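You operate a simulated robot arm through the tools that you are given. There is no shell and no other tool. Be economical: measure what you need, move in short steps, check, and stop when the job is done.

You are at the controls of a simulated robot arm. One attempt, no reset.

JOB
Take the red plug gauge of the kitting table and put it in the brown drip tray.
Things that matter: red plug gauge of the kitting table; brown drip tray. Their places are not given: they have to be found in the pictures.

The check looks at the end state, three seconds after you hand in, the way a careful person would. Anything else that was tipped, shoved, dropped, spilled or broken makes it a failure.

ROBOT AND FRAMES
A 6-joint arm with a two-finger parallel gripper, fixed in place. Base frame: the origin is at the foot of the arm, x ahead of it, y to its left, z up; the work surface is at about z = 0. Readings come in m, degrees, newtons and seconds.
With the tool pointing down near the work surface it reaches from about 0.14 to 0.58 m from the base axis. Its first joint turns from -66.0 to 66.0 degrees. Payload 2.1 kg.
The TCP is the grasp point between the finger pads, 0.03 m short of the fingertips. In the tool frame z runs along the fingers and y along their closing line. Largest opening 0.094 m; finger width 0.028, thickness 0.01; the body of the gripper, 0.05 by 0.096 m, starts 0.055 m behind the TCP.
Orientation is told as [roll, pitch, yaw] about the base's x, y, z axes, in that order, counted from this pose: with the fingers straight down and closing along the base's y, the tool's x points along the base's -x, its y along +y and its z along -z.

CONTROLS
- The arm moves only by the tool play_rows. Its argument "deltas" is a list of rows, each an object of numbers (a shift or turn left out is 0, a gripper value left out holds the last): "jaw": the opening in per cent of the stroke, from 0 (shut) to 100 (fully open); "tx", "ty", "tz": the shift along the tool's x, y, z in units of 30 mm (1.0 is 30 mm); "yaw": the turn about the tool's z in units of 6 degrees (1.0 is 6 degrees). In form: [{"jaw": .., "tx": .., "ty": .., "tz": .., "yaw": ..}, ...]. A call has 1 to 20 rows; each row shifts and turns the commanded pose from where the row before left it, along the tool's axes as they then stand. A call with a number of a shift or a turn outside -1 to 1 is refused whole. A row lasts 0.2 s, in which the tool goes at most 0.05 m and 8.6 degrees; a call with a longer step from one row to the next is refused whole, and so is a gripper value outside its range. A pose out of reach is approached as far as the arm can. The call stops where the force on the tool passes 40 N (or 10 N more than at its start, if that is more) or the arm is blocked; 0.2 s more then pass. The fingers move at their own pace (about 0.072 m/s each) and stop on an object; they squeeze with about 42 N. The grip force told is the motor's: it shows also when the fingers shut on nothing. Time passes only in rows, and 0.2 s behind the last, so rows that do not move let the fingers close. It gives the time, the measured TCP pose, the force on the tool (base axes), the opening and the grip force at its end, in the units of the frame above (readings bear some noise).
- Cameras (640 x 400 px; columns grow to the right, rows downward): "scene" is fixed at [0.0775, -0.3819, 0.4837]; the picture's right is [0.61, -0.79, 0.00], its down [-0.41, -0.31, -0.86] and it looks along [0.68, 0.52, -0.51] (base axes); focal length 329 px, centre (320, 200). "wrist" rides on the gripper at [-0.037, 0, -0.058] in the tool frame; the picture's right is [0.00, -1.00, 0.00], its down [0.97, 0.00, -0.24] and it looks along [0.24, 0.00, 0.97] (tool axes); focal length 218 px, centre (320, 200).
- get_image(camera): a new picture of that camera. The clock stands still meanwhile.
- measure_at(camera, pixels): for up to 12 pixels [column, row] of the newest picture of that camera ("zoom" is the newest enlarged one), the place [x, y, z] in the base frame of the surface seen there, good to about 0.002 m, but the place of the scene camera against the robot may be out by one fixed shift of up to 0.012 m in any direction. The clock stands still meanwhile.
- enlarge(camera, box): a new picture of the part [left, top, right, bottom] of that camera's present view, enlarged. The clock stands still meanwhile.
- close_job(): hands the job in; it is judged then, once.

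Work in short steps. Measure before you move; look again where a grasp or a placing could have gone wrong, and mend it. You have 60 turns and 26 pictures in all, those below and enlarged ones among them. Open the gripper and draw the arm clear of the work before you hand the job in, unless the task says otherwise; then end with one line.

The tools are called after "Emit:" by a JSON object that holds its "method" and its "body". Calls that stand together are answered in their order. play_rows: Moves the arm, as the interface text tells. Its arguments: {"type":"object","properties":{"deltas":{"type":"array","items":{"type":"object","properties":{"jaw":{"type":"number"},"tx":{"type":"number"},"ty":{"type":"number"},"tz":{"type":"number"},"yaw":{"type":"number"}}}}},"required":["deltas"]} The other tools are called the same way: get_image (camera) takes a picture; measure_at (camera, pixels) gives the place of the surface under pixels of a picture; enlarge (camera, box) takes an enlarged picture of a part of a camera's view; close_job () hands the job in.

At the start:

```text
time_s: 0.0
ee_pos: [0.3154, -0.2033, 0.3172]
tool_rot: [0.1, -0.1, -0.1]
contact_force: [1.2, -0.1, -1.2]
width: 0.0935
grasp_force: 0.1
```

scene: 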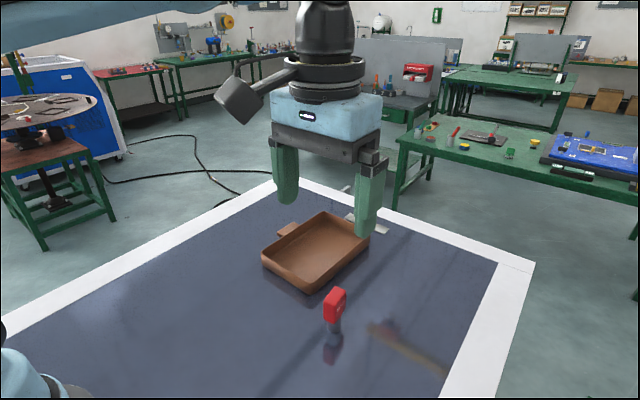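
wrist: 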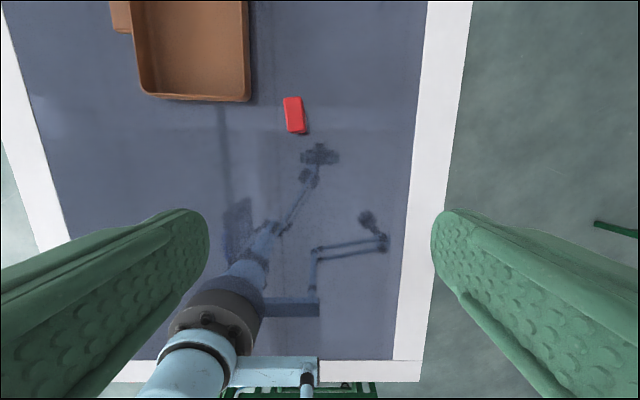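

The red gauge stands near scene pixel (335,305) and wrist pixel (294,115). The tray is at scene (315,250). I'll enlarge both before measuring.

Emit:
{"method": "enlarge", "body": {"camera": "scene", "box": [240, 190, 440, 390]}}

Emit:
{"method": "enlarge", "body": {"camera": "wrist", "box": [220, 60, 380, 160]}}

```text
2.00 times, centred on (340, 290) of scene
```

zoom: 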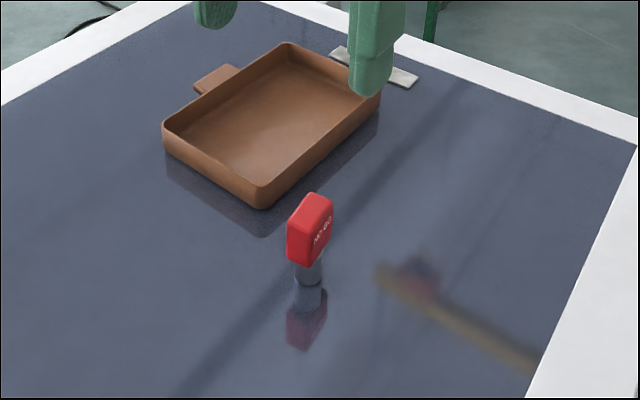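

```text
4.00 times, centred on (300, 110) of wrist
```

zoom: 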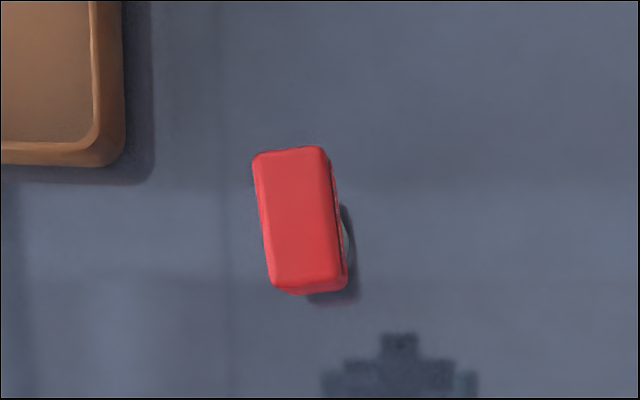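

The gauge stands on its grey plug with the red handle on top. I'll measure the handle's top corners in the wrist zoom, and the tray in the wrist picture.

Emit:
{"method": "measure_at", "body": {"camera": "zoom", "pixels": [[258, 160], [322, 152], [340, 278], [276, 282], [298, 215], [344, 235], [450, 230]]}}

Emit:
{"method": "measure_at", "body": {"camera": "wrist", "pixels": [[143, 96], [248, 98], [195, 50], [195, 10], [246, 5], [131, 5], [120, 18], [195, 94]]}}

Emit:
{"method": "measure_at", "body": {"camera": "scene", "pixels": [[325, 213], [263, 254], [305, 288], [368, 236], [315, 250], [336, 292], [334, 328], [410, 345], [350, 190], [385, 230]]}}

```text
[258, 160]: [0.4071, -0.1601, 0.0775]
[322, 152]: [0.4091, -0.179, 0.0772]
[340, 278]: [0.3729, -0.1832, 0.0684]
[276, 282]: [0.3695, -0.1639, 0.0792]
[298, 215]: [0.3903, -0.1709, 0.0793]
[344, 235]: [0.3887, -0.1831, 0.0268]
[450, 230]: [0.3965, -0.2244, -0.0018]
```

```text
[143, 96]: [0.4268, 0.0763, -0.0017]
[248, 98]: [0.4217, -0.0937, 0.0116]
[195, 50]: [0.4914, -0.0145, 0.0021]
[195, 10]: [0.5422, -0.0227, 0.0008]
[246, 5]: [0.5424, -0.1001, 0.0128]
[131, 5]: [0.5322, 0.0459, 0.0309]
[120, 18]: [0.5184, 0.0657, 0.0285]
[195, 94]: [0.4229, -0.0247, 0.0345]
```

```text
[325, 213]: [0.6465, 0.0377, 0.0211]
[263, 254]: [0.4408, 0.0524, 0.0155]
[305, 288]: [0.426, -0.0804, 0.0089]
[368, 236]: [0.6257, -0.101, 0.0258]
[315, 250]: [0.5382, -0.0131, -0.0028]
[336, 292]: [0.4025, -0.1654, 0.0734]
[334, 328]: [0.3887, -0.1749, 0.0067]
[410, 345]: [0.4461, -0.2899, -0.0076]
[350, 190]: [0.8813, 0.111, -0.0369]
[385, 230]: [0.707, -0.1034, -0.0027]
```

Handle: top centre (0.390, -0.172, 0.079), about 19 mm thick, with its long side about 6° from x. The tray floor is at about z=0 and spans x 0.42–0.64, y -0.095–0.06. I'll move above the gauge, turn the tool and look again.

Emit:
{"method": "play_rows", "body": {"deltas": [{"tx": -0.5, "ty": 0.209, "tz": 0.6, "jaw": 100}, {"tx": -0.5, "ty": 0.209, "tz": 0.6}, {"tx": -0.5, "ty": 0.209, "tz": 0.6}, {"tx": -0.5, "ty": 0.209, "tz": 0.6}, {"tx": -0.49, "ty": 0.207, "tz": 0.6}, {"yaw": -0.98}, {}]}}

Emit:
{"method": "get_image", "body": {"camera": "wrist"}}

```text
time_s: 1.6
ee_pos: [0.3897, -0.1711, 0.2262]
tool_rot: [-0.1, 0.0, 5.8]
contact_force: [-0.1, -0.2, 0.6]
width: 0.0938
grasp_force: 0.1
```

```text
21 pictures are left
```

wrist: 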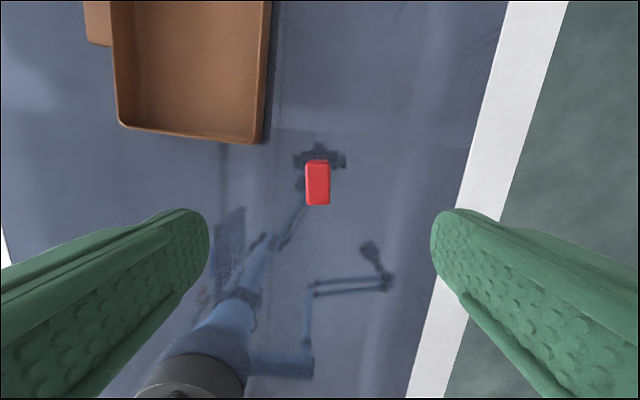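

The handle at (318,182) now looks square to the jaws and centred. I'll measure it again before the descent.

Emit:
{"method": "measure_at", "body": {"camera": "wrist", "pixels": [[308, 164], [327, 164], [308, 202], [327, 202], [318, 183], [262, 140], [122, 124]]}}

```text
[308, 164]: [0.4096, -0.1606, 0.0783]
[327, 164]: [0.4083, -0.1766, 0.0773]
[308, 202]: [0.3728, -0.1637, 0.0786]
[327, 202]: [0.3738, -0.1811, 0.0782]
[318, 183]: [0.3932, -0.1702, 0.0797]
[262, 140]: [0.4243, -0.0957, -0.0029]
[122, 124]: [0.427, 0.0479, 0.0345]
```

The centre is (0.391, -0.171), right under the TCP. I'll descend to z≈0.058.

Emit:
{"method": "play_rows", "body": {"deltas": [{"tz": 0.8}, {"tz": 0.8}, {"tz": 0.8}, {"tz": 0.8}, {"tz": 0.8}, {"tz": 0.8}, {"tz": 0.4}, {"tz": 0.4}, {}]}}

Emit:
{"method": "get_image", "body": {"camera": "wrist"}}

```text
time_s: 3.6
ee_pos: [0.3884, -0.1728, 0.0596]
tool_rot: [0.0, 0.1, 5.9]
contact_force: [0.5, 1.0, -0.1]
width: 0.0939
grasp_force: 0.1
```

```text
20 pictures are left
```

wrist: 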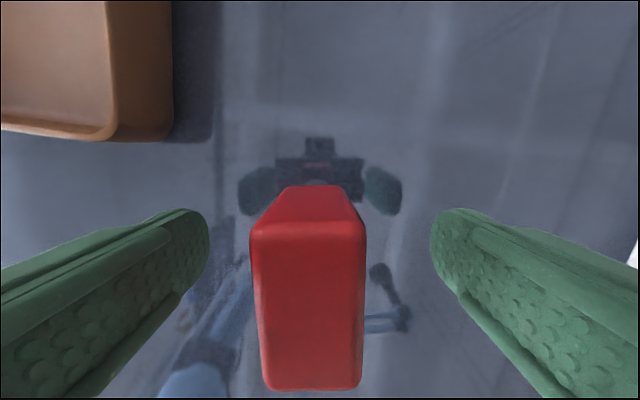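

The handle is between the fingers, about 2 mm left of centre. I'll correct by that much, then close.

Emit:
{"method": "play_rows", "body": {"deltas": [{"tx": -0.07, "ty": 0.06}, {}, {"jaw": 0}, {}, {}, {}, {}]}}

```text
time_s: 5.2
ee_pos: [0.3915, -0.1704, 0.0595]
tool_rot: [0.0, 0.0, 5.9]
contact_force: [0.0, 1.4, 1.0]
width: 0.0277
grasp_force: 42.6
```

The width of 0.0277 is more than the ~19 mm I measured, so I'll look before lifting.

Emit:
{"method": "get_image", "body": {"camera": "wrist"}}

Emit:
{"method": "enlarge", "body": {"camera": "scene", "box": [260, 230, 420, 390]}}

```text
19 pictures are left
```

wrist: 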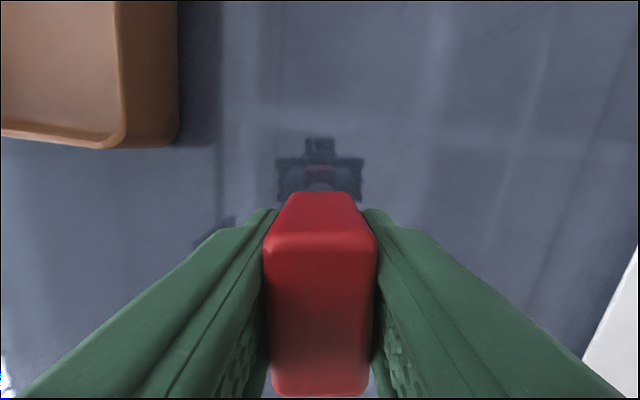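

```text
2.50 times, centred on (340, 310) of scene
```

zoom: 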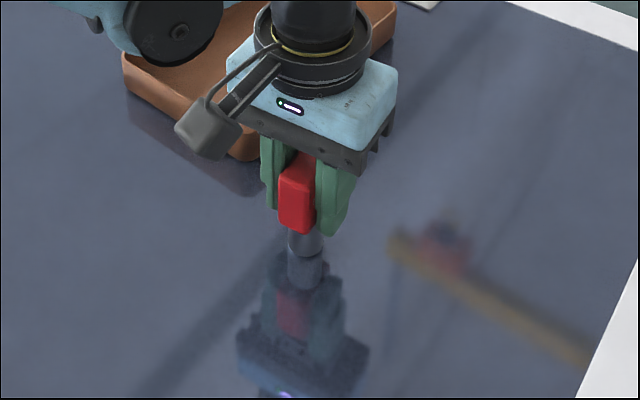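

The fingers hold the red handle squarely. I'll lift about 90 mm.

Emit:
{"method": "play_rows", "body": {"deltas": [{"tz": -0.3}, {"tz": -0.5}, {"tz": -0.6}, {"tz": -0.6}, {"tz": -0.6}, {"tz": -0.4}, {}]}}

Emit:
{"method": "get_image", "body": {"camera": "scene"}}

Emit:
{"method": "get_image", "body": {"camera": "wrist"}}

```text
time_s: 6.8
ee_pos: [0.39, -0.1703, 0.1495]
tool_rot: [0.0, 0.0, 5.9]
contact_force: [-0.9, 0.5, -0.9]
width: 0.0276
grasp_force: 42.1
```

```text
17 pictures are left
```

scene: 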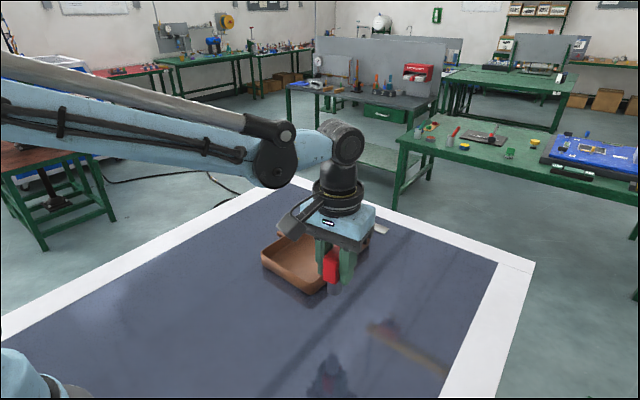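

```text
16 pictures are left
```

wrist: 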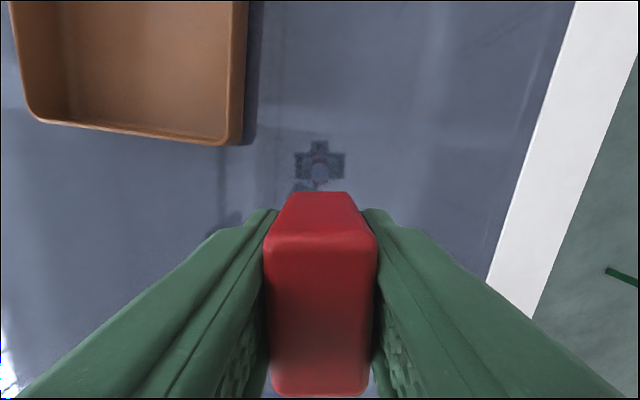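

The gauge is held. I'll carry it over the tray interior to about (0.515, -0.02).

Emit:
{"method": "play_rows", "body": {"deltas": [{"tx": -0.4, "ty": 0.4}, {"tx": -0.6, "ty": 0.6}, {"tx": -0.7, "ty": 0.7}, {"tx": -0.7, "ty": 0.7}, {"tx": -0.7, "ty": 0.7}, {"tx": -0.7, "ty": 0.7}, {"tx": -0.5, "ty": 0.4}, {"tx": -0.36, "ty": 0.35}, {}, {}]}}

Emit:
{"method": "get_image", "body": {"camera": "wrist"}}

Emit:
{"method": "enlarge", "body": {"camera": "scene", "box": [240, 150, 440, 310]}}

```text
time_s: 9.0
ee_pos: [0.5178, -0.0174, 0.1492]
tool_rot: [0.0, -0.1, 5.9]
contact_force: [0.2, -0.6, -1.7]
width: 0.0279
grasp_force: 41.9
```

```text
15 pictures are left
```

wrist: 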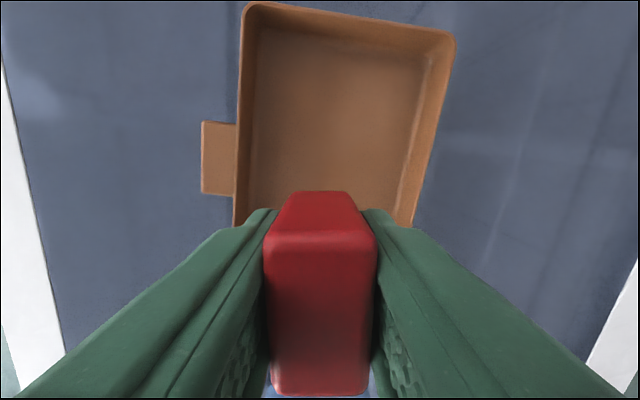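

```text
2.50 times, centred on (340, 230) of scene
```

zoom: 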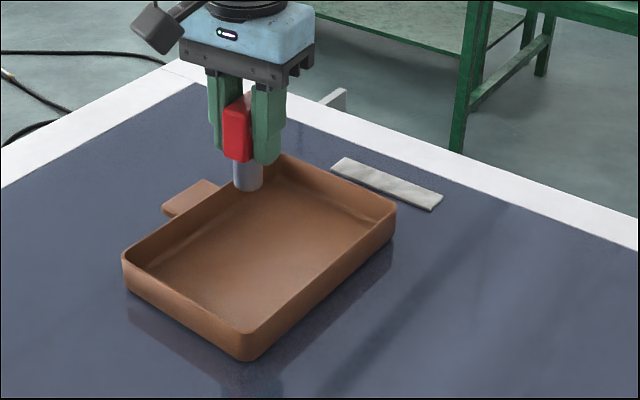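

I'm over the tray. I'll measure its walls and floor so I can centre the descent.

Emit:
{"method": "measure_at", "body": {"camera": "wrist", "pixels": [[245, 10], [452, 38], [240, 190], [417, 195], [256, 190], [400, 190], [320, 150], [345, 100], [300, 100]]}}

Emit:
{"method": "measure_at", "body": {"camera": "zoom", "pixels": [[124, 256], [245, 350], [394, 208], [248, 188], [250, 255], [205, 250], [300, 210]]}}

```text
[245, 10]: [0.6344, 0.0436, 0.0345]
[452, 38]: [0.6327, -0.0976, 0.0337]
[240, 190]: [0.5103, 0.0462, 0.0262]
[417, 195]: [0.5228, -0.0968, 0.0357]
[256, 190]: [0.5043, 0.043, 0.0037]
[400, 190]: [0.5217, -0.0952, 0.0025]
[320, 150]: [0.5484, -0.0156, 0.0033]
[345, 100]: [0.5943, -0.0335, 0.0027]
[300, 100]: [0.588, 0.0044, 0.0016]
```

```text
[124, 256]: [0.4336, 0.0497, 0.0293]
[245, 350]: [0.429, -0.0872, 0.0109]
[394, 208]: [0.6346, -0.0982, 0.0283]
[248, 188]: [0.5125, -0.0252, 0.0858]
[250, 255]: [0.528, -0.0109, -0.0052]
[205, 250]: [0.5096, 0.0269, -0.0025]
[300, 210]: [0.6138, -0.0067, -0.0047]
```

The tray interior spans y -0.093 to 0.043, with its floor at z≈0.0025, so contact should come at TCP z≈0.062. I'll shift about 8 mm to the centre and descend to just above that.

Emit:
{"method": "play_rows", "body": {"deltas": [{"tx": -0.1, "ty": -0.28}, {}, {"tz": 0.5}, {"tz": 0.6}, {"tz": 0.6}, {"tz": 0.5}, {"tz": 0.3}, {"tz": 0.2}, {"tz": 0.1}, {}, {}]}}

```text
time_s: 11.4
ee_pos: [0.5212, -0.0269, 0.0641]
tool_rot: [0.0, 0.1, 6.0]
contact_force: [0.0, 0.2, -1.3]
width: 0.0278
grasp_force: 42.3
```

The TCP is at z=0.064 with no contact yet. I'll lower in 1 mm steps.

Emit:
{"method": "play_rows", "body": {"deltas": [{"tz": 0.033}, {}, {}]}}

Emit:
{"method": "enlarge", "body": {"camera": "scene", "box": [270, 180, 390, 300]}}

```text
time_s: 12.2
ee_pos: [0.5207, -0.0265, 0.0637]
tool_rot: [0.0, 0.0, 5.9]
contact_force: [-1.3, 0.6, 5.4]
width: 0.0279
grasp_force: 42.0
```

```text
3.33 times, centred on (330, 240) of scene
```

zoom: 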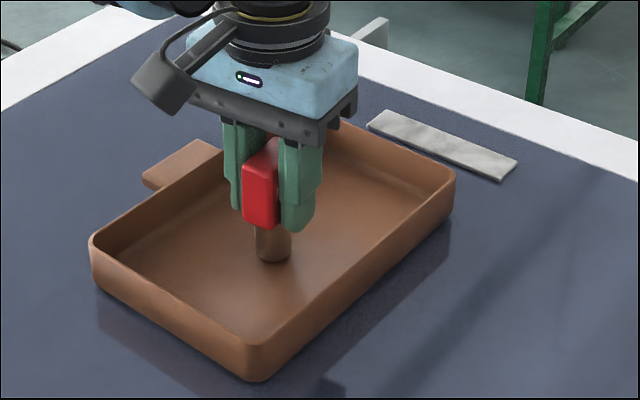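

A 5.4 N upward push shows the plug resting on the tray floor. I'll open part way, which clears the walls, wait, then look.

Emit:
{"method": "play_rows", "body": {"deltas": [{"jaw": 35}, {"jaw": 45}, {"jaw": 55}, {"jaw": 60}, {}, {}]}}

Emit:
{"method": "get_image", "body": {"camera": "wrist"}}

```text
time_s: 13.6
ee_pos: [0.5208, -0.0282, 0.0633]
tool_rot: [-0.1, 0.1, 5.9]
contact_force: [0.6, -0.1, -0.4]
width: 0.0566
grasp_force: 0.0
```

```text
12 pictures are left
```

wrist: 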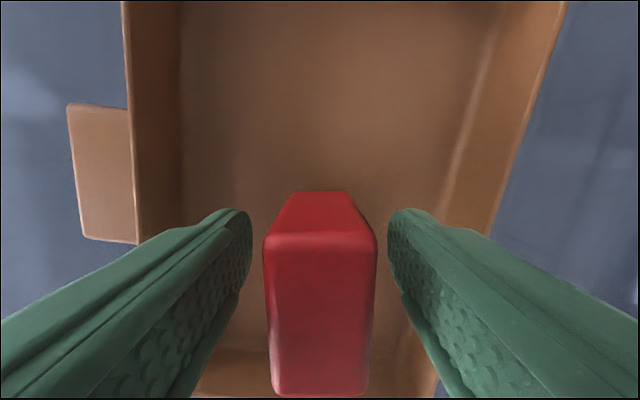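

The fingers are free and the gauge stands between them. I'll go straight up, then back away toward the base.

Emit:
{"method": "play_rows", "body": {"deltas": [{"tz": -0.3}, {"tz": -0.5}, {"tz": -0.8}, {"tz": -1}, {"tz": -1}, {"tz": -1}, {"tx": 0.8}, {"tx": 1}, {"tx": 1}, {"tx": 1}, {"tx": 1}, {}, {}]}}

Emit:
{"method": "enlarge", "body": {"camera": "scene", "box": [240, 160, 440, 320]}}

Emit:
{"method": "get_image", "body": {"camera": "wrist"}}

```text
time_s: 16.4
ee_pos: [0.3776, -0.0437, 0.2005]
tool_rot: [0.0, -0.1, 5.9]
contact_force: [0.4, -0.6, 0.8]
width: 0.0566
grasp_force: 0.1
```

```text
2.50 times, centred on (340, 240) of scene
```

zoom: 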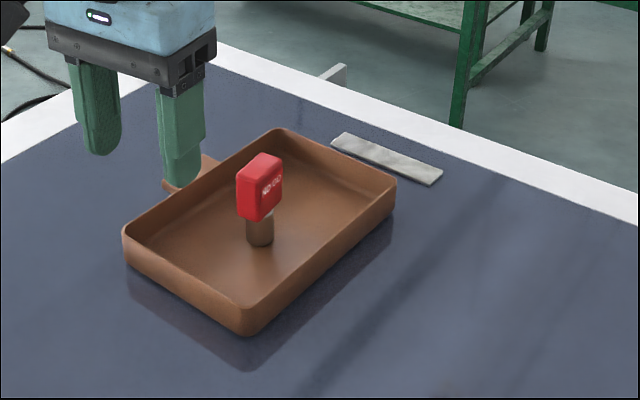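

```text
10 pictures are left
```

wrist: 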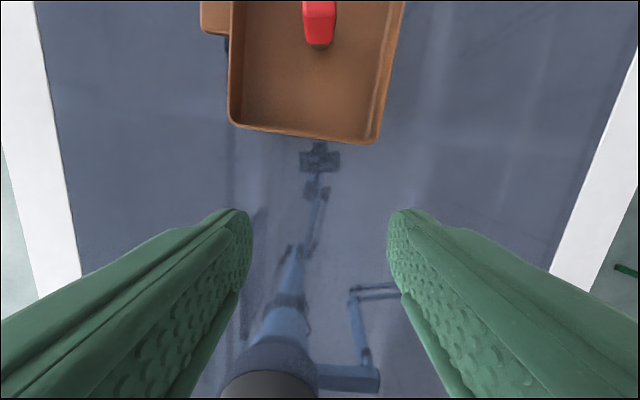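

The gauge stands in the tray, the tray hasn't moved and the arm is clear. I'll open the gripper fully and then hand in.

Emit:
{"method": "play_rows", "body": {"deltas": [{"jaw": 100}, {}, {}]}}

```text
time_s: 17.2
ee_pos: [0.376, -0.0428, 0.1997]
tool_rot: [0.0, -0.1, 5.9]
contact_force: [0.1, -0.7, 0.6]
width: 0.0941
grasp_force: 0.1
```

The gripper is fully open at 0.094 m and clear of the work, so I'm handing in.

Emit:
{"method": "close_job", "body": {}}

```text
The job is handed in.
```

The red plug gauge is standing upright in the brown drip tray; nothing else was moved, the gripper is open and the arm is clear.
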